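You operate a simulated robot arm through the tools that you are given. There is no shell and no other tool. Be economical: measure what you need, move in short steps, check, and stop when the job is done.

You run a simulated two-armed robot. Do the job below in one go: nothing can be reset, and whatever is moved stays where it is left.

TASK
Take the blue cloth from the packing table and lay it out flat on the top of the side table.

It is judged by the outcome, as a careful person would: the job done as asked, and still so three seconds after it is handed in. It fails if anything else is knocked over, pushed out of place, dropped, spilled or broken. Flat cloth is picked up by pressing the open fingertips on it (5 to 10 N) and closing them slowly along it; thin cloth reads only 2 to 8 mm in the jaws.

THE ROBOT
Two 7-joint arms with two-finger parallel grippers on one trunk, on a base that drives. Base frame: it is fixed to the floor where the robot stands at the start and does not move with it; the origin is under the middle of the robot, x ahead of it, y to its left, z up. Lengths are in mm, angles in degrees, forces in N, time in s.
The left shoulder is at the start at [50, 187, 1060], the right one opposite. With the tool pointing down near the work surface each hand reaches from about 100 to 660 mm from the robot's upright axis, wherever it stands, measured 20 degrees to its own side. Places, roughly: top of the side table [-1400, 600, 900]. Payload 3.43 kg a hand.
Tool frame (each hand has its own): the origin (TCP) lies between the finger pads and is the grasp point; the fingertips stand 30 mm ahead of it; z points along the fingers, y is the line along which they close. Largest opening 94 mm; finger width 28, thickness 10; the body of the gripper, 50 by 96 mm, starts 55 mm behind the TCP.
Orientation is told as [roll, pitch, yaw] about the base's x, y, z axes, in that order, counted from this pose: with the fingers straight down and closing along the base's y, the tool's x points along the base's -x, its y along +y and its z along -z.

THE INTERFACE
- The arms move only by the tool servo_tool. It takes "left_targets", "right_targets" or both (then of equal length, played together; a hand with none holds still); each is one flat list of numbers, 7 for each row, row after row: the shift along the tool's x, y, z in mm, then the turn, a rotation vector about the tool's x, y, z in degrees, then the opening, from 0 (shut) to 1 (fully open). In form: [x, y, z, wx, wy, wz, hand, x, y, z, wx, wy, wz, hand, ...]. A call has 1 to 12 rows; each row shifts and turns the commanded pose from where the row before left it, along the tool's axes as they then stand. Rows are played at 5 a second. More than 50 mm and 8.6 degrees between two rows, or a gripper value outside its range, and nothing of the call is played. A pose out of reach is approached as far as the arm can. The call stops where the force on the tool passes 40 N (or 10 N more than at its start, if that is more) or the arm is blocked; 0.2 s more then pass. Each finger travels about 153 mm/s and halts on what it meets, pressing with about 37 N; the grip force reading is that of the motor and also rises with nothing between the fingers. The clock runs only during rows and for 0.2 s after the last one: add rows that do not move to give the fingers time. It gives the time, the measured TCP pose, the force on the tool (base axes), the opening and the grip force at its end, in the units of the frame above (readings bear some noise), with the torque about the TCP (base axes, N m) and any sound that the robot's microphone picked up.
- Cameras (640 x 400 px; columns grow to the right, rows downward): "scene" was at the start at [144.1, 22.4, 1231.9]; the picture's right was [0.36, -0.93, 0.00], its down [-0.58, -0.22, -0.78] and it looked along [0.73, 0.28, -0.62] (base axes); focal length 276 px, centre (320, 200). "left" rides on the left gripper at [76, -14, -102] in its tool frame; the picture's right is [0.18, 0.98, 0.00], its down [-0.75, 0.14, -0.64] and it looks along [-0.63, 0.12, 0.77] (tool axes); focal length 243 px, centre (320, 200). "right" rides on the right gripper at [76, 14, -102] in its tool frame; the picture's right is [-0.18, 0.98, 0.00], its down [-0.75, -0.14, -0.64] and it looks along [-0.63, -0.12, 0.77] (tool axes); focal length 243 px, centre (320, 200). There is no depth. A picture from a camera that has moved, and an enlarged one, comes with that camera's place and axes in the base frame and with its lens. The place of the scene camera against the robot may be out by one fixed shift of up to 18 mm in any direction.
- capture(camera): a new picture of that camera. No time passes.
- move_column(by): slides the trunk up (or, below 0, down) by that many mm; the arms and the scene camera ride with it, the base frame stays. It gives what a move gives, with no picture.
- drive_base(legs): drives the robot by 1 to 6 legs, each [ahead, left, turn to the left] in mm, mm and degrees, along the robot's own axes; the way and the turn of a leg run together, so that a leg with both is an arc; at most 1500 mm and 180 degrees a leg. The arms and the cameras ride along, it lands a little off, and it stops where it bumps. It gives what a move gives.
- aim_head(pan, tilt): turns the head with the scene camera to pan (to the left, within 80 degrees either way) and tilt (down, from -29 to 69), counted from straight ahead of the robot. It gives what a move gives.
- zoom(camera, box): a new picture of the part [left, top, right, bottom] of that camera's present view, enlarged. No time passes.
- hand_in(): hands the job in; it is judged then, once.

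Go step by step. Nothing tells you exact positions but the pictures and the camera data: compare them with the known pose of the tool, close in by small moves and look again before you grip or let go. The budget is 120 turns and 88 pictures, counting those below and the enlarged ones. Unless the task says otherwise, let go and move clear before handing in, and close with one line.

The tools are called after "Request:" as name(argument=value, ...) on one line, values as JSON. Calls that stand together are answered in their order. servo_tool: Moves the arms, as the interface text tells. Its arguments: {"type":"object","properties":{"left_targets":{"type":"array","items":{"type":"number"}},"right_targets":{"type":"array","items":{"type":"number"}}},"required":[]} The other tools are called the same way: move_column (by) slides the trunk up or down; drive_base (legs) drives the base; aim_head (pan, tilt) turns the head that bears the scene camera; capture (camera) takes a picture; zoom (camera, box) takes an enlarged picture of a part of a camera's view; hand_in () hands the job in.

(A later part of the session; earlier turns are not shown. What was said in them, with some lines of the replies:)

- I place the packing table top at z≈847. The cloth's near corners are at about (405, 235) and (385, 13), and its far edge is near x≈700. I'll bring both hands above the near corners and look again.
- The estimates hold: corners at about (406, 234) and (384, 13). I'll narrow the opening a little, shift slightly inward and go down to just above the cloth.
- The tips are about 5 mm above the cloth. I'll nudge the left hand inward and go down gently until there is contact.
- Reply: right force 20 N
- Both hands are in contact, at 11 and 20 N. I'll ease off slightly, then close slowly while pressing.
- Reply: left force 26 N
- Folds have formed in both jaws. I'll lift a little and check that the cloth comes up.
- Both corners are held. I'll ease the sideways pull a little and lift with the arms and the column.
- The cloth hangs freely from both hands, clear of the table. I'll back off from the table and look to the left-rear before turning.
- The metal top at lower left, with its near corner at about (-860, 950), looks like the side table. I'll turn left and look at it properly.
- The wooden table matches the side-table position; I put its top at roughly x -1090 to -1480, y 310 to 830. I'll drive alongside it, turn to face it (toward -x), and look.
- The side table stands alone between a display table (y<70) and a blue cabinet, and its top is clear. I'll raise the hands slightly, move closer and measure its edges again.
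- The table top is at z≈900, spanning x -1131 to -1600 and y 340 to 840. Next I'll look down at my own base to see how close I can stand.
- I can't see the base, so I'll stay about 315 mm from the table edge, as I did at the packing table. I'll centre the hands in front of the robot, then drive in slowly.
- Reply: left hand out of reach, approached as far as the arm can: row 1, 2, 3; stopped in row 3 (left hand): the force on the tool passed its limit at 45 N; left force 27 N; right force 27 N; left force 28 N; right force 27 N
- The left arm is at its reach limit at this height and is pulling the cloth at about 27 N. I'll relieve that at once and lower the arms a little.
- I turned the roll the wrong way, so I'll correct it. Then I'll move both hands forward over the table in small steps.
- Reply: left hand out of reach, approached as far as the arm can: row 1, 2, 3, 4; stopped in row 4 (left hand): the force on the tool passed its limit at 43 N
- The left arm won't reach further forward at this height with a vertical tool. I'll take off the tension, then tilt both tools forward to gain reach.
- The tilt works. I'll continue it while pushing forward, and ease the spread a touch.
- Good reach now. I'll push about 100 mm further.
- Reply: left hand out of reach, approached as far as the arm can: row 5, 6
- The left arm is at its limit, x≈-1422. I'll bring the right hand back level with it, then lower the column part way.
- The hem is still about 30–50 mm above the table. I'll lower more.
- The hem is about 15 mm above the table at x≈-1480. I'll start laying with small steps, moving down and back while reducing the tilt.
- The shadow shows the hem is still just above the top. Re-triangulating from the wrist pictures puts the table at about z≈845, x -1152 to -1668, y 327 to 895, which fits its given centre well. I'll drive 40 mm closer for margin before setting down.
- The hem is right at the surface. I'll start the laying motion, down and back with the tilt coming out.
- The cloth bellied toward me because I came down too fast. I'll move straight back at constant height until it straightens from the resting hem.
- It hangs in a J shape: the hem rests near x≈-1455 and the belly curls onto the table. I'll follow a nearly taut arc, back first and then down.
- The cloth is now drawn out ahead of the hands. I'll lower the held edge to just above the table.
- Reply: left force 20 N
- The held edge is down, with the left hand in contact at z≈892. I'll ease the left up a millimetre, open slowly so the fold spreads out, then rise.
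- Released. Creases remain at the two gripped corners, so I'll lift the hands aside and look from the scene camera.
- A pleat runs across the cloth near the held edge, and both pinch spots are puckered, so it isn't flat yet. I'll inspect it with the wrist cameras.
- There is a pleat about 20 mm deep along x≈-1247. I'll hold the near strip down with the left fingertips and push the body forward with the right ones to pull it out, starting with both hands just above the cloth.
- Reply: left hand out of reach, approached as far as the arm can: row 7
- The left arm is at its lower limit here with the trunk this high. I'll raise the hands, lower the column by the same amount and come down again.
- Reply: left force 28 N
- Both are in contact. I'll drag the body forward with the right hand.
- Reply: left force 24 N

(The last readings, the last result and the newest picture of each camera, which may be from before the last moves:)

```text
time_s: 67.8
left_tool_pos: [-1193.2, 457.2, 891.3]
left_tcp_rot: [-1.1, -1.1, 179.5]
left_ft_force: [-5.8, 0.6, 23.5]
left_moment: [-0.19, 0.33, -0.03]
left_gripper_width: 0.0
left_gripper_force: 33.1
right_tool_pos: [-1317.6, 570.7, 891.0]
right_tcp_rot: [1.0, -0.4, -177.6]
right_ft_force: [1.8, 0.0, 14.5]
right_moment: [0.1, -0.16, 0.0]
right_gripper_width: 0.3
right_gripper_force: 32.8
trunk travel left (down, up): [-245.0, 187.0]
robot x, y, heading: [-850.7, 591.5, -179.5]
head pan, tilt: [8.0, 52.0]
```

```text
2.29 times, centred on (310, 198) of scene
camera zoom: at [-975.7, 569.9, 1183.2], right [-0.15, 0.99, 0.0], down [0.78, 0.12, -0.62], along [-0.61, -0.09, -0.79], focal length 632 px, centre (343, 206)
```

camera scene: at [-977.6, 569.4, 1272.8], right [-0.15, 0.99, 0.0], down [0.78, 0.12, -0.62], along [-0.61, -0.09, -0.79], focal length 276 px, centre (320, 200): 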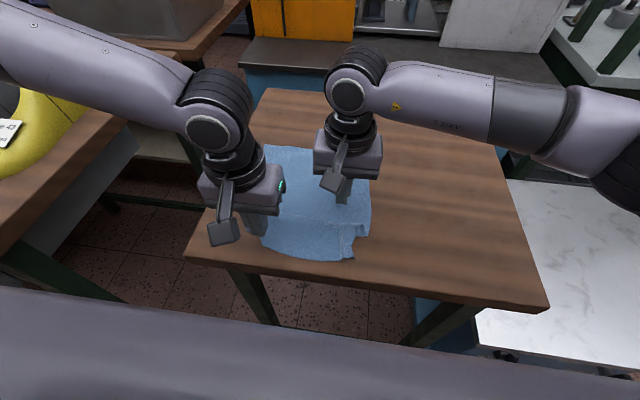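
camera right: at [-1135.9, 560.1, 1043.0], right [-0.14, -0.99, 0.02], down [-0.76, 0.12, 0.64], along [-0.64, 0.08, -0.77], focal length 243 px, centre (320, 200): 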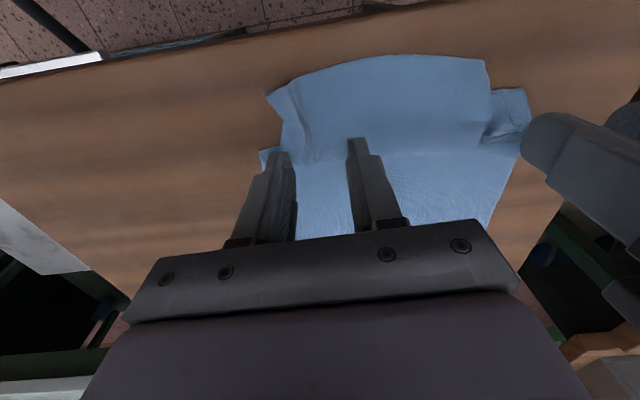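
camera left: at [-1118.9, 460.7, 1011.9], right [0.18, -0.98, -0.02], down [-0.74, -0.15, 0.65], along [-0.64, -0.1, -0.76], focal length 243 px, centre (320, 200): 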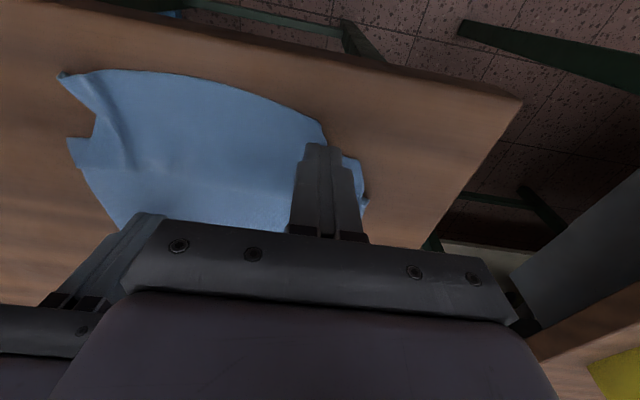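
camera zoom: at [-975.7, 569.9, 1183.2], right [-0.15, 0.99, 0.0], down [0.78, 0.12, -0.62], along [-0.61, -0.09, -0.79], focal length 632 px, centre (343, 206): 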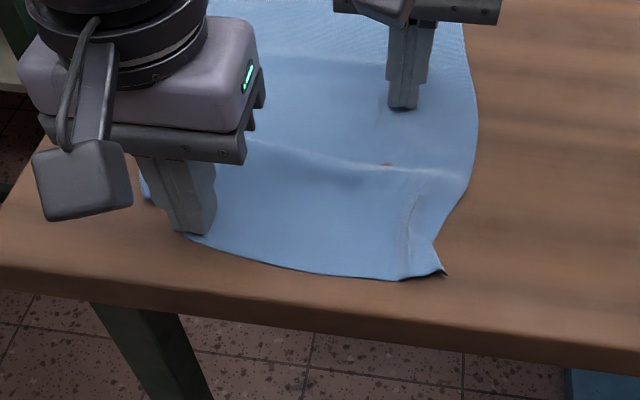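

That worked: the right half of the pleat is pulled out. Next I'll swap roles, with the right hand holding the strip and the left pushing its side of the body forward.

Request:
servo_tool(left_targets=[0, 0, -15, 0, 0, 0, 0, 0, 0, -15, 0, 0, 0, 0, -30, 0, 0, 0, 0, 0, 0, -30, 0, 0, 0, 0, 0, 0, -30, 0, 0, 0, 0, 0, 0, 0, 0, 14, 0, 0, 0, 0, 0, 0, 14, 0, 0, 0, 0, 0, 0, 0, 0, 0, 0, 0], right_targets=[0, 0, -15, 0, 0, 0, 0, 0, 0, -15, 0, 0, 0, 0, 37, 1.5, 0, 0, 0, 0, 0, 37, 1.5, 0, 0, 0, 0, 0, 37, 1.5, 0, 0, 0, 0, 0, 0, 0, 14, 0, 0, 0, 0, 0, 0, 14, 0, 0, 0, 0, 0, 0, 0, 0, 0, 0, 0])

Request:
zoom(camera="scene", box=[200, 110, 420, 285])

```text
time_s: 69.6
left_tool_pos: [-1275.1, 442.8, 893.7]
left_tcp_rot: [-1.0, -0.9, 179.5]
left_ft_force: [-0.4, 1.2, -0.6]
left_moment: [-0.01, 0.0, 0.01]
left_gripper_width: 0.1
left_gripper_force: 33.1
left hand out of reach, approached as far as the arm can: row 5, 7
right_tool_pos: [-1209.2, 570.2, 893.2]
right_tcp_rot: [0.9, -0.3, -177.6]
right_ft_force: [0.0, -0.1, 0.3]
right_moment: [0.01, 0.0, -0.02]
right_gripper_width: 0.0
right_gripper_force: 33.2
trunk travel left (down, up): [-245.0, 187.0]
robot x, y, heading: [-846.9, 593.1, -179.4]
head pan, tilt: [8.0, 52.0]
```

```text
2.29 times, centred on (310, 198) of scene
camera zoom: at [-977.7, 569.4, 1182.7], right [-0.15, 0.99, 0.0], down [0.78, 0.12, -0.62], along [-0.61, -0.09, -0.79], focal length 632 px, centre (343, 206)
```

zoom: 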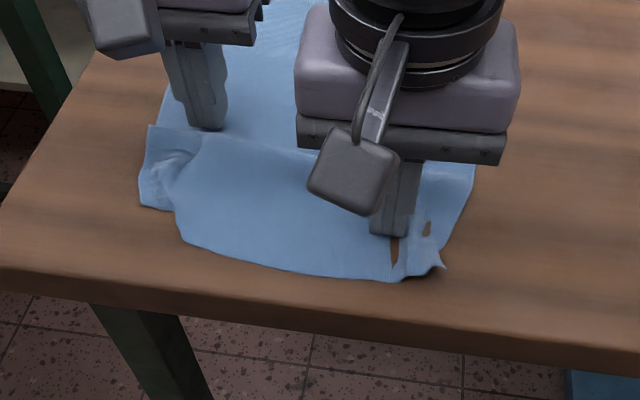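

The left arm's reach inward is limited, so I'll roll its tool outward about 16° to free the wrist and go to the body's left side again.

Request:
servo_tool(left_targets=[0, 0, -15, 0, 0, 0, 0, 0, 0, -15, 8, 0, 0, 0, 0, 0, 0, 8, 0, 0, 0, -8, 0, 0, 0, 0, 0, 0, 0, 0, 0, 0, 0, 0, 0])

```text
time_s: 70.8
left_tool_pos: [-1282.3, 441.2, 923.7]
left_tcp_rot: [-17.0, -1.0, 179.5]
left_ft_force: [-0.8, 0.2, -0.3]
left_moment: [-0.01, -0.02, -0.04]
left_gripper_width: 0.0
left_gripper_force: 33.1
right_tool_pos: [-1209.6, 572.3, 891.7]
right_tcp_rot: [1.0, -0.1, -177.6]
right_ft_force: [0.7, 0.6, -0.1]
right_moment: [0.03, 0.03, -0.02]
right_gripper_width: 0.0
right_gripper_force: 33.2
trunk travel left (down, up): [-245.0, 187.0]
robot x, y, heading: [-850.9, 589.4, -179.6]
head pan, tilt: [8.0, 52.0]
```

Request:
servo_tool(left_targets=[-4, 3.5, 11.5, 0, 0, 0, 0, -4, 3.5, 11.5, 0, 0, 0, 0, 0, 0.6, 1.9, 0, 0, 0, 0, 0, 0, 0, 0, 0, 0, 0], right_targets=[0, 0, 1, 0, 0, 0, 0, 0, 0, 0.8, 0, 0, 0, 0, 0, 0, 0, 0, 0, 0, 0, 0, 0, 0, 0, 0, 0, 0])

```text
time_s: 71.8
left_tool_pos: [-1291.4, 441.9, 900.4]
left_tcp_rot: [-16.9, -1.0, 179.5]
left_ft_force: [-0.3, 0.9, 0.0]
left_moment: [-0.04, 0.01, -0.03]
left_gripper_width: 0.0
left_gripper_force: 32.7
right_tool_pos: [-1209.4, 570.6, 891.5]
right_tcp_rot: [1.0, -0.5, -177.7]
right_ft_force: [0.7, 3.2, 16.5]
right_moment: [0.21, -0.1, 0.0]
right_gripper_width: 0.1
right_gripper_force: 32.8
trunk travel left (down, up): [-245.0, 187.0]
robot x, y, heading: [-851.6, 589.3, -179.4]
head pan, tilt: [8.0, 52.0]
```

Request:
servo_tool(left_targets=[0, 0.9, 2.9, 0, 0, 0, 0, 0, 0.6, 1.9, 0, 0, 0, 0, 0, 0, 0, 0, 0, 0, 0])

```text
time_s: 72.6
left_tool_pos: [-1290.4, 441.6, 895.2]
left_tcp_rot: [-16.9, -1.0, 179.5]
left_ft_force: [-0.3, 0.7, -1.1]
left_moment: [-0.02, -0.01, 0.01]
left_gripper_width: 0.0
left_gripper_force: 33.0
right_tool_pos: [-1207.4, 571.6, 891.6]
right_tcp_rot: [1.2, -0.5, -177.7]
right_ft_force: [-2.7, 4.2, 23.4]
right_moment: [0.28, -0.1, 0.01]
right_gripper_width: 0.1
right_gripper_force: 33.5
trunk travel left (down, up): [-245.0, 187.0]
robot x, y, heading: [-849.3, 588.8, -179.6]
head pan, tilt: [8.0, 52.0]
```

Request:
servo_tool(left_targets=[0, 0.6, 1.9, 0, 0, 0, 0, 0, 0.3, 1, 0, 0, 0, 0, 0, 0, 0, 0, 0, 0, 0])

```text
time_s: 73.4
left_tool_pos: [-1293.0, 441.3, 893.5]
left_tcp_rot: [-16.8, -1.0, 179.6]
left_ft_force: [0.0, 0.0, 3.2]
left_moment: [-0.01, -0.02, 0.0]
left_gripper_width: 0.0
left_gripper_force: 33.3
right_tool_pos: [-1209.7, 569.8, 891.2]
right_tcp_rot: [1.0, -0.4, -177.7]
right_ft_force: [-3.8, 3.8, 26.3]
right_moment: [0.29, 0.0, 0.06]
right_gripper_width: 0.3
right_gripper_force: 33.0
trunk travel left (down, up): [-245.0, 187.0]
robot x, y, heading: [-848.6, 587.4, -179.4]
head pan, tilt: [8.0, 52.0]
```

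Request:
servo_tool(left_targets=[0, 0.3, 0.9, 0, 0, 0, 0, -6, 0, 0, 0, 0, 0, 0, -6, 0, 0, 0, 0, 0, 0, -6, 0, 0, 0, 0, 0, 0, -6, 0, 0, 0, 0, 0, 0, -6, 0, 0, 0, 0, 0, 0, -6, 0, 0, 0, 0, 0, 0, 0, 0, 0, 0, 0, 0, 0])

Request:
zoom(camera="scene", box=[200, 110, 420, 285])

```text
time_s: 75.2
left_tool_pos: [-1326.7, 443.3, 892.3]
left_tcp_rot: [-17.0, -1.2, 179.5]
left_ft_force: [5.6, 0.7, 22.6]
left_moment: [0.04, -0.37, -0.01]
left_gripper_width: 0.1
left_gripper_force: 33.9
right_tool_pos: [-1206.4, 569.8, 891.4]
right_tcp_rot: [1.1, -0.4, -177.7]
right_ft_force: [-3.7, -1.9, 18.9]
right_moment: [0.04, -0.01, -0.05]
right_gripper_width: 0.1
right_gripper_force: 33.4
trunk travel left (down, up): [-245.0, 187.0]
robot x, y, heading: [-847.8, 589.6, -179.4]
head pan, tilt: [8.0, 52.0]
```

```text
2.29 times, centred on (310, 198) of scene
camera zoom: at [-975.1, 569.8, 1183.2], right [-0.15, 0.99, 0.0], down [0.78, 0.12, -0.62], along [-0.61, -0.09, -0.79], focal length 632 px, centre (343, 206)
```

zoom: 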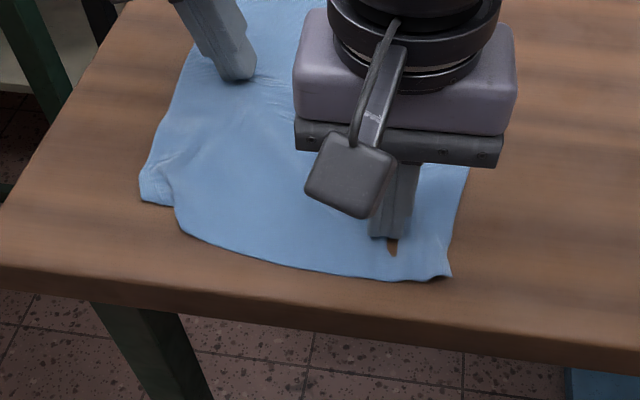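

The pleat is out on both sides. I'll lift both hands clear and look at the whole cloth.

Request:
servo_tool(left_targets=[0, 0, -15, 0, 0, 0, 0, 0, 10, -30, -8, 0, 0, 0, 10, 30, -30, -8, 0, 0, 0, 20, 40, -20, 0, 0, 0, 0, 20, 40, 0, 0, 0, 0, 0], right_targets=[0, 0, -15, 0, 0, 0, 0, 0, -10, -30, 0, 0, 0, 0, 0, -35, -30, 0, 0, 0, 0, 0, -40, -20, 0, 0, 0, 0, 0, -40, 0, 0, 0, 0, 0])

Request:
zoom(camera="scene", box=[180, 80, 420, 280])

Request:
zoom(camera="right", box=[200, 20, 640, 260])

```text
time_s: 76.4
left_tool_pos: [-1274.2, 303.2, 973.1]
left_tcp_rot: [-0.9, -0.9, 179.5]
left_ft_force: [-0.1, 0.6, -0.1]
left_moment: [0.03, 0.01, 0.0]
left_gripper_width: 0.0
left_gripper_force: 32.9
right_tool_pos: [-1215.3, 698.2, 981.9]
right_tcp_rot: [0.9, -0.3, -177.7]
right_ft_force: [1.0, 0.0, -0.2]
right_moment: [0.02, -0.03, -0.02]
right_gripper_width: 0.1
right_gripper_force: 33.3
trunk travel left (down, up): [-245.0, 187.0]
robot x, y, heading: [-847.4, 590.7, -179.5]
head pan, tilt: [8.0, 52.0]
```

```text
2.00 times, centred on (300, 180) of scene
camera zoom: at [-977.4, 569.4, 1182.8], right [-0.15, 0.99, 0.0], down [0.78, 0.12, -0.62], along [-0.61, -0.09, -0.79], focal length 553 px, centre (360, 240)
```

zoom: 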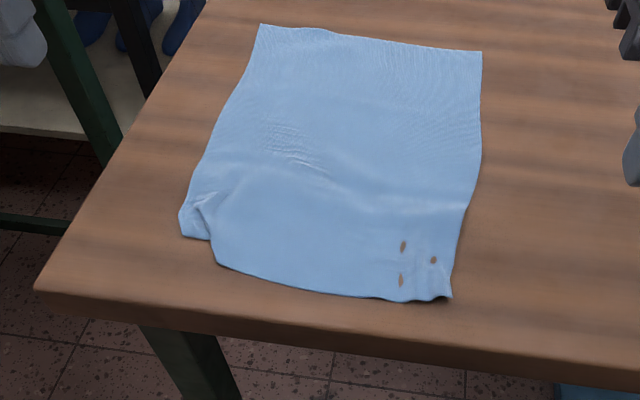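

```text
1.45 times, centred on (420, 140) of right
camera zoom: at [-1139.0, 689.4, 1083.1], right [-0.14, -0.99, 0.02], down [-0.76, 0.12, 0.64], along [-0.64, 0.08, -0.77], focal length 353 px, centre (174, 287)
```

zoom: 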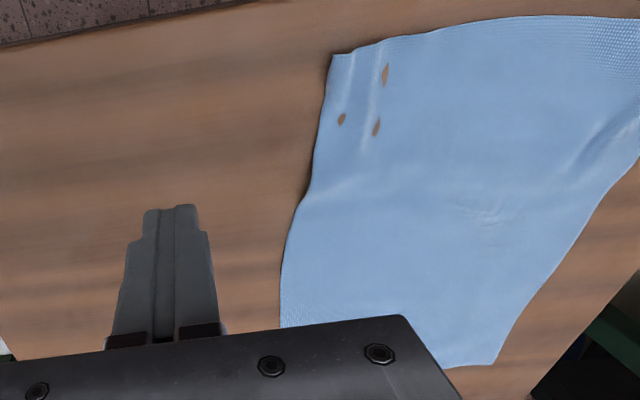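

Nearly flat. What remains is a pucker at the left near corner, so I'll look at it more closely with the left camera.

Request:
servo_tool(left_targets=[40, -20, 0, 0, 0, 0, 0, 40, -20, 0, 0, 0, 0, 0, 0, 0, 0, 0, 0, 0, 0])

Request:
zoom(camera="left", box=[80, 20, 360, 220])

```text
time_s: 77.2
left_tool_pos: [-1196.9, 343.4, 973.7]
left_tcp_rot: [-1.0, -0.9, 179.5]
left_ft_force: [0.4, 0.4, 0.1]
left_moment: [0.01, -0.01, -0.01]
left_gripper_width: 0.0
left_gripper_force: 33.4
right_tool_pos: [-1214.8, 697.4, 981.2]
right_tcp_rot: [1.0, -0.1, -177.6]
right_ft_force: [-0.5, -0.7, -0.5]
right_moment: [-0.04, 0.02, 0.02]
right_gripper_width: 0.0
right_gripper_force: 33.4
trunk travel left (down, up): [-245.0, 187.0]
robot x, y, heading: [-850.5, 587.8, -179.8]
head pan, tilt: [8.0, 52.0]
```

```text
2.00 times, centred on (220, 120) of left
camera zoom: at [-1117.3, 354.7, 1075.0], right [0.18, -0.98, -0.02], down [-0.74, -0.15, 0.65], along [-0.64, -0.1, -0.76], focal length 485 px, centre (520, 360)
```

zoom: 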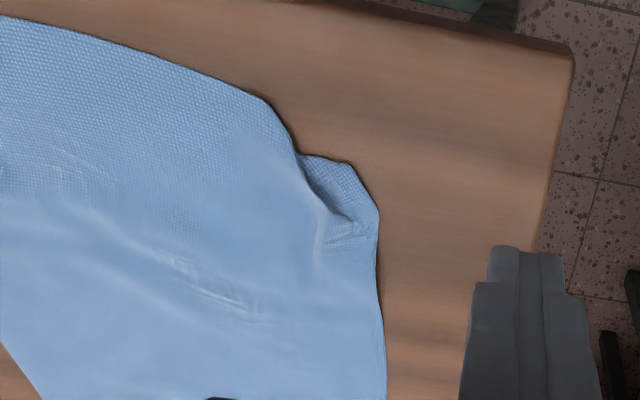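

The strip overlaps a small flap at about (-1213, 412). I'll hold the cloth with the right hand and press the flap with the left, then drag it outward.

Request:
servo_tool(left_targets=[-5, -23, 0, 0, 0, 0, 0, -5, -23, 0, 0, 0, 0, 0, -6, -22.6, 0, 0, 0, 0, 0, 0, 0, 25, 0, 0, 0, 0, 0, 0, 25, 0, 0, 0, 0, 0, 0, 25, 0, 0, 0, 0, 0, 0, 0, 0, 0, 0, 0], right_targets=[0, 48, 0, 0, 0, 0, 0, 0, 48, 0, 0, 0, 0, 0, 0, 48, 0, 0, 0, 0, 0, 0, 0, 29, 0, 0, 0, 0, 0, 0, 29, 0, 0, 0, 0, 0, 0, 29, 0, 0, 0, 0, 0, 0, 0, 0, 0, 0, 0])

Request:
zoom(camera="scene", box=[180, 110, 420, 280])

```text
time_s: 78.8
left_tool_pos: [-1215.3, 412.7, 898.5]
left_tcp_rot: [-1.0, -1.0, 179.5]
left_ft_force: [0.4, 0.5, 0.5]
left_moment: [0.0, 0.04, 0.01]
left_gripper_width: 0.0
left_gripper_force: 32.3
right_tool_pos: [-1207.2, 551.8, 898.8]
right_tcp_rot: [1.0, -0.3, -177.7]
right_ft_force: [0.5, 0.2, -0.8]
right_moment: [-0.01, -0.01, 0.01]
right_gripper_width: 0.0
right_gripper_force: 33.2
trunk travel left (down, up): [-245.0, 187.0]
robot x, y, heading: [-845.9, 588.3, -179.5]
head pan, tilt: [8.0, 52.0]
```

```text
2.35 times, centred on (300, 195) of scene
camera zoom: at [-977.7, 569.4, 1182.7], right [-0.15, 0.99, 0.0], down [0.78, 0.12, -0.62], along [-0.61, -0.09, -0.79], focal length 651 px, centre (367, 212)
```

zoom: 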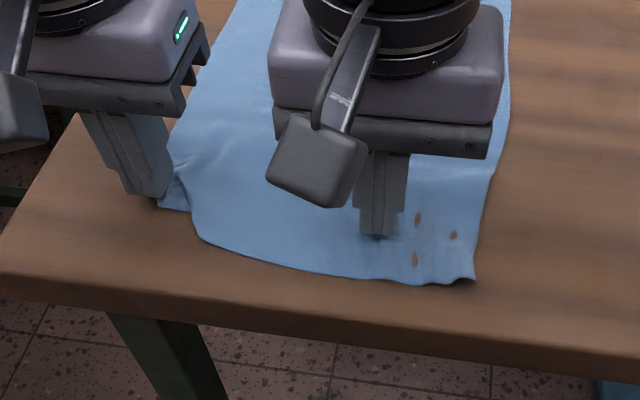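

Request:
servo_tool(left_targets=[0, 0, 4, 0, 0, 0, 0, 0, 0, 2, 0, 0, 0, 0, 0, 0, 0, 0, 0, 0, 0], right_targets=[0, 0, 5, 0, 0, 0, 0, 0, 0, 2.5, 0, 0, 0, 0, 0, 0, 0, 0, 0, 0, 0])

```text
time_s: 79.6
left_tool_pos: [-1214.2, 412.8, 893.7]
left_tcp_rot: [-1.0, -1.0, 179.5]
left_ft_force: [-0.1, 0.2, 0.4]
left_moment: [0.04, 0.0, 0.01]
left_gripper_width: 0.0
left_gripper_force: 33.2
right_tool_pos: [-1207.2, 550.7, 892.3]
right_tcp_rot: [1.0, -0.3, -177.7]
right_ft_force: [0.5, 0.1, 4.8]
right_moment: [0.06, -0.02, -0.01]
right_gripper_width: 0.0
right_gripper_force: 33.1
trunk travel left (down, up): [-245.0, 187.0]
robot x, y, heading: [-851.6, 589.2, -179.3]
head pan, tilt: [8.0, 52.0]
```

Request:
servo_tool(left_targets=[0, 0, 1.2, 0, 0, 0, 0, 0, 0, 1, 0, 0, 0, 0, 0, 0, 0, 0, 0, 0, 0], right_targets=[0, 0, 0.7, 0, 0, 0, 0, 0, 0, 0, 0, 0, 0, 0, 0, 0, 0, 0, 0, 0, 0])

```text
time_s: 80.4
left_tool_pos: [-1214.2, 414.0, 890.6]
left_tcp_rot: [-1.0, -0.9, 179.5]
left_ft_force: [0.7, 0.2, 5.1]
left_moment: [0.01, -0.04, 0.01]
left_gripper_width: 0.1
left_gripper_force: 33.1
right_tool_pos: [-1207.1, 551.0, 891.3]
right_tcp_rot: [1.1, -0.4, -177.7]
right_ft_force: [-2.1, -0.4, 11.6]
right_moment: [0.12, -0.01, 0.01]
right_gripper_width: 0.0
right_gripper_force: 32.7
trunk travel left (down, up): [-245.0, 187.0]
robot x, y, heading: [-851.9, 590.7, -179.6]
head pan, tilt: [8.0, 52.0]
```

Request:
servo_tool(left_targets=[0, 0, 0.5, 0, 0, 0, 0, 1.5, 4, 0, 0, 0, 0, 0, 1.5, 4, 0, 0, 0, 0, 0, 1.5, 4, 0, 0, 0, 0, 0, 1.5, 4, 0, 0, 0, 0, 0, 1.5, 4, 0, 0, 0, 0, 0, 1.5, 4, 0, 0, 0, 0, 0, 1.5, 4, 0, 0, 0, 0, 0, 0, 0, 0, 0, 0, 0, 0])

Request:
zoom(camera="scene", box=[180, 110, 420, 280])

```text
time_s: 82.4
left_tool_pos: [-1202.6, 385.9, 890.7]
left_tcp_rot: [-1.0, -1.0, 179.5]
left_ft_force: [-0.6, 3.4, 10.1]
left_moment: [0.26, -0.07, 0.04]
left_gripper_width: 0.0
left_gripper_force: 32.7
right_tool_pos: [-1206.1, 551.2, 890.9]
right_tcp_rot: [1.1, -0.3, -177.7]
right_ft_force: [-4.0, -2.6, 19.5]
right_moment: [0.06, 0.03, 0.04]
right_gripper_width: 0.2
right_gripper_force: 32.9
trunk travel left (down, up): [-245.0, 187.0]
robot x, y, heading: [-850.8, 588.0, -179.3]
head pan, tilt: [8.0, 52.0]
```

```text
2.35 times, centred on (300, 195) of scene
camera zoom: at [-976.6, 569.9, 1183.0], right [-0.15, 0.99, 0.0], down [0.78, 0.12, -0.62], along [-0.61, -0.09, -0.79], focal length 651 px, centre (367, 212)
```

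zoom: 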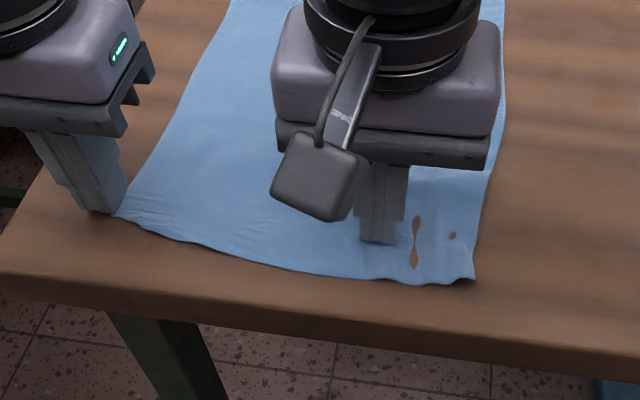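

The left corner is now spread flat. I'll lift both hands and check it all, including the right corner.

Request:
servo_tool(left_targets=[0, 0, -15, 0, 0, 0, 0, 0, 5, -30, 0, 0, 0, 0, 0, 20, -30, 0, 0, 0, 0, 0, 20, -10, 0, 0, 0, 0], right_targets=[0, 0, -15, 0, 0, 0, 0, 0, -10, -30, 0, 0, 0, 0, 0, -40, -30, 0, 0, 0, 0, 25, -40, -10, 0, 0, 0, 0])

Request:
zoom(camera="scene", box=[180, 80, 420, 280])

Request:
zoom(camera="right", box=[280, 20, 560, 220])

```text
time_s: 83.4
left_tool_pos: [-1202.3, 338.0, 973.9]
left_tcp_rot: [-0.9, -0.8, 179.6]
left_ft_force: [-0.3, -0.8, -0.3]
left_moment: [-0.01, -0.03, 0.04]
left_gripper_width: 0.1
left_gripper_force: 33.3
right_tool_pos: [-1188.1, 643.9, 974.3]
right_tcp_rot: [1.0, -0.2, -177.7]
right_ft_force: [0.4, -0.9, 0.0]
right_moment: [-0.01, 0.01, -0.01]
right_gripper_width: 0.0
right_gripper_force: 33.1
trunk travel left (down, up): [-245.0, 187.0]
robot x, y, heading: [-850.4, 590.1, -179.4]
head pan, tilt: [8.0, 52.0]
```

```text
2.00 times, centred on (300, 180) of scene
camera zoom: at [-977.5, 569.6, 1182.7], right [-0.15, 0.99, 0.0], down [0.78, 0.12, -0.62], along [-0.61, -0.09, -0.79], focal length 553 px, centre (360, 240)
```

zoom: 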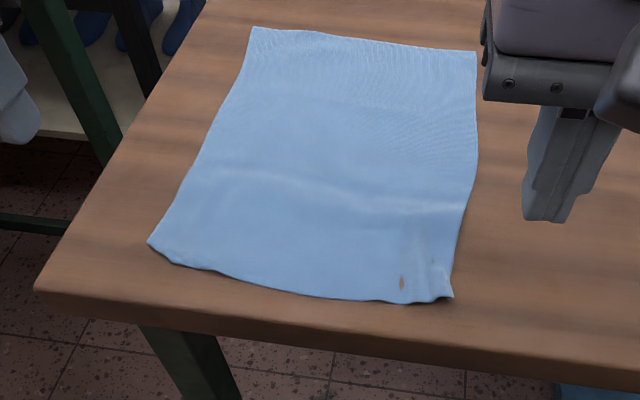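

```text
2.00 times, centred on (420, 120) of right
camera zoom: at [-1112.7, 635.6, 1077.2], right [-0.14, -0.99, 0.02], down [-0.76, 0.12, 0.64], along [-0.64, 0.08, -0.77], focal length 485 px, centre (120, 360)
```

zoom: 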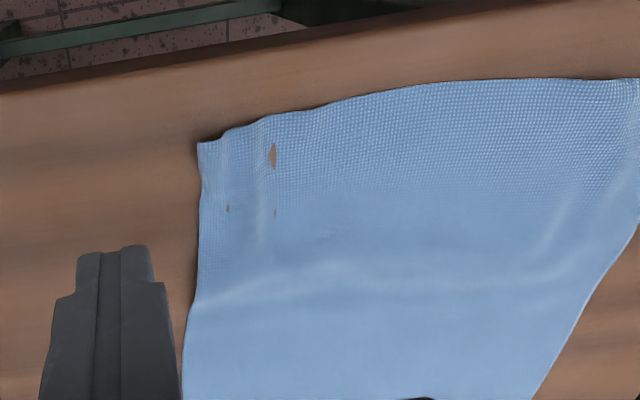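

It's essentially flat, with only a slight ripple at the right near corner. I'll do one gentle outward smoothing stroke there.

Request:
servo_tool(right_targets=[-7, 20, 0, 0, 0, 0, 0, -7, 20, 0, 0, 0, 0, 0, 0, 0, 27, 0, 0, 0, 0, 0, 0, 27, 0, 0, 0, 0, 0, 0, 24, 0, 0, 0, 0, 0, 0, 3, 0, 0, 0, 0, 0, 0, 0, 0, 0, 0, 0])

```text
time_s: 85.0
left_tool_pos: [-1203.2, 339.3, 974.2]
left_tcp_rot: [-1.0, -0.9, 179.6]
left_ft_force: [0.3, 0.5, -1.2]
left_moment: [0.0, -0.01, -0.02]
left_gripper_width: 0.0
left_gripper_force: 33.3
right_tool_pos: [-1197.8, 601.5, 892.0]
right_tcp_rot: [1.1, -0.3, -177.7]
right_ft_force: [-0.6, 0.1, 0.2]
right_moment: [0.01, 0.01, 0.0]
right_gripper_width: 0.0
right_gripper_force: 32.5
trunk travel left (down, up): [-245.0, 187.0]
robot x, y, heading: [-850.7, 592.0, -179.2]
head pan, tilt: [8.0, 52.0]
```

Request:
servo_tool(right_targets=[0, 0, 1, 0, 0, 0, 0, 0, 0, 0.8, 0, 0, 0, 0, 0.5, -3, 0, 0, 0, 0, 0, 0.5, -3, 0, 0, 0, 0, 0, 0.5, -3, 0, 0, 0, 0, 0, 0.5, -3, 0, 0, 0, 0, 0, 0, -2, 0, 0, 0, 0, 0, 0, 0, -15, 0, 0, 0, 0, 0, 0, -30, 0, 0, 0, 0, 0, -30, -30, 0, 0, 0, 0, 0, -40, -10, 0, 0, 0, 0, 0, 0, 0, 0, 0, 0, 0])

Request:
zoom(camera="scene", box=[180, 80, 420, 280])

```text
time_s: 87.6
left_tool_pos: [-1204.1, 337.8, 973.9]
left_tcp_rot: [-1.0, -0.9, 179.5]
left_ft_force: [0.0, 0.3, -0.5]
left_moment: [0.01, 0.02, 0.03]
left_gripper_width: 0.0
left_gripper_force: 33.2
right_tool_pos: [-1197.9, 688.4, 974.6]
right_tcp_rot: [0.9, -0.3, -177.6]
right_ft_force: [0.5, -0.1, 0.4]
right_moment: [-0.02, 0.0, -0.03]
right_gripper_width: 0.4
right_gripper_force: 32.9
trunk travel left (down, up): [-245.0, 187.0]
robot x, y, heading: [-849.1, 590.4, -179.5]
head pan, tilt: [8.0, 52.0]
```

```text
2.00 times, centred on (300, 180) of scene
camera zoom: at [-977.7, 569.4, 1182.7], right [-0.15, 0.99, 0.0], down [0.78, 0.12, -0.62], along [-0.61, -0.09, -0.79], focal length 553 px, centre (360, 240)
```

zoom: 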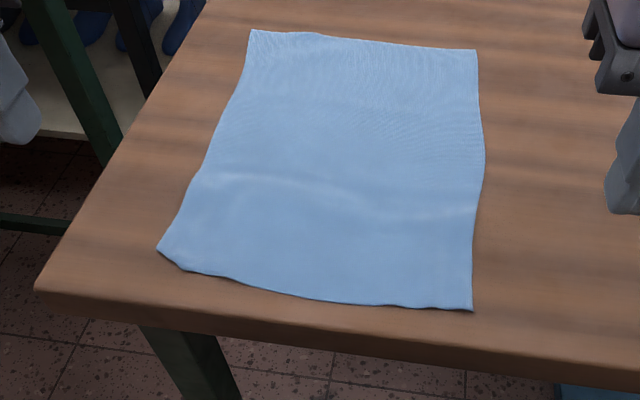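

The cloth lies flat and fully on the side table, with only a faint ripple left, and both hands are clear. I'm handing it in.

Request:
hand_in()

```text
The job is handed in.
```

The blue cloth is laid out flat on top of the side table, with only a faint ripple left; both hands are clear and nothing else was moved.
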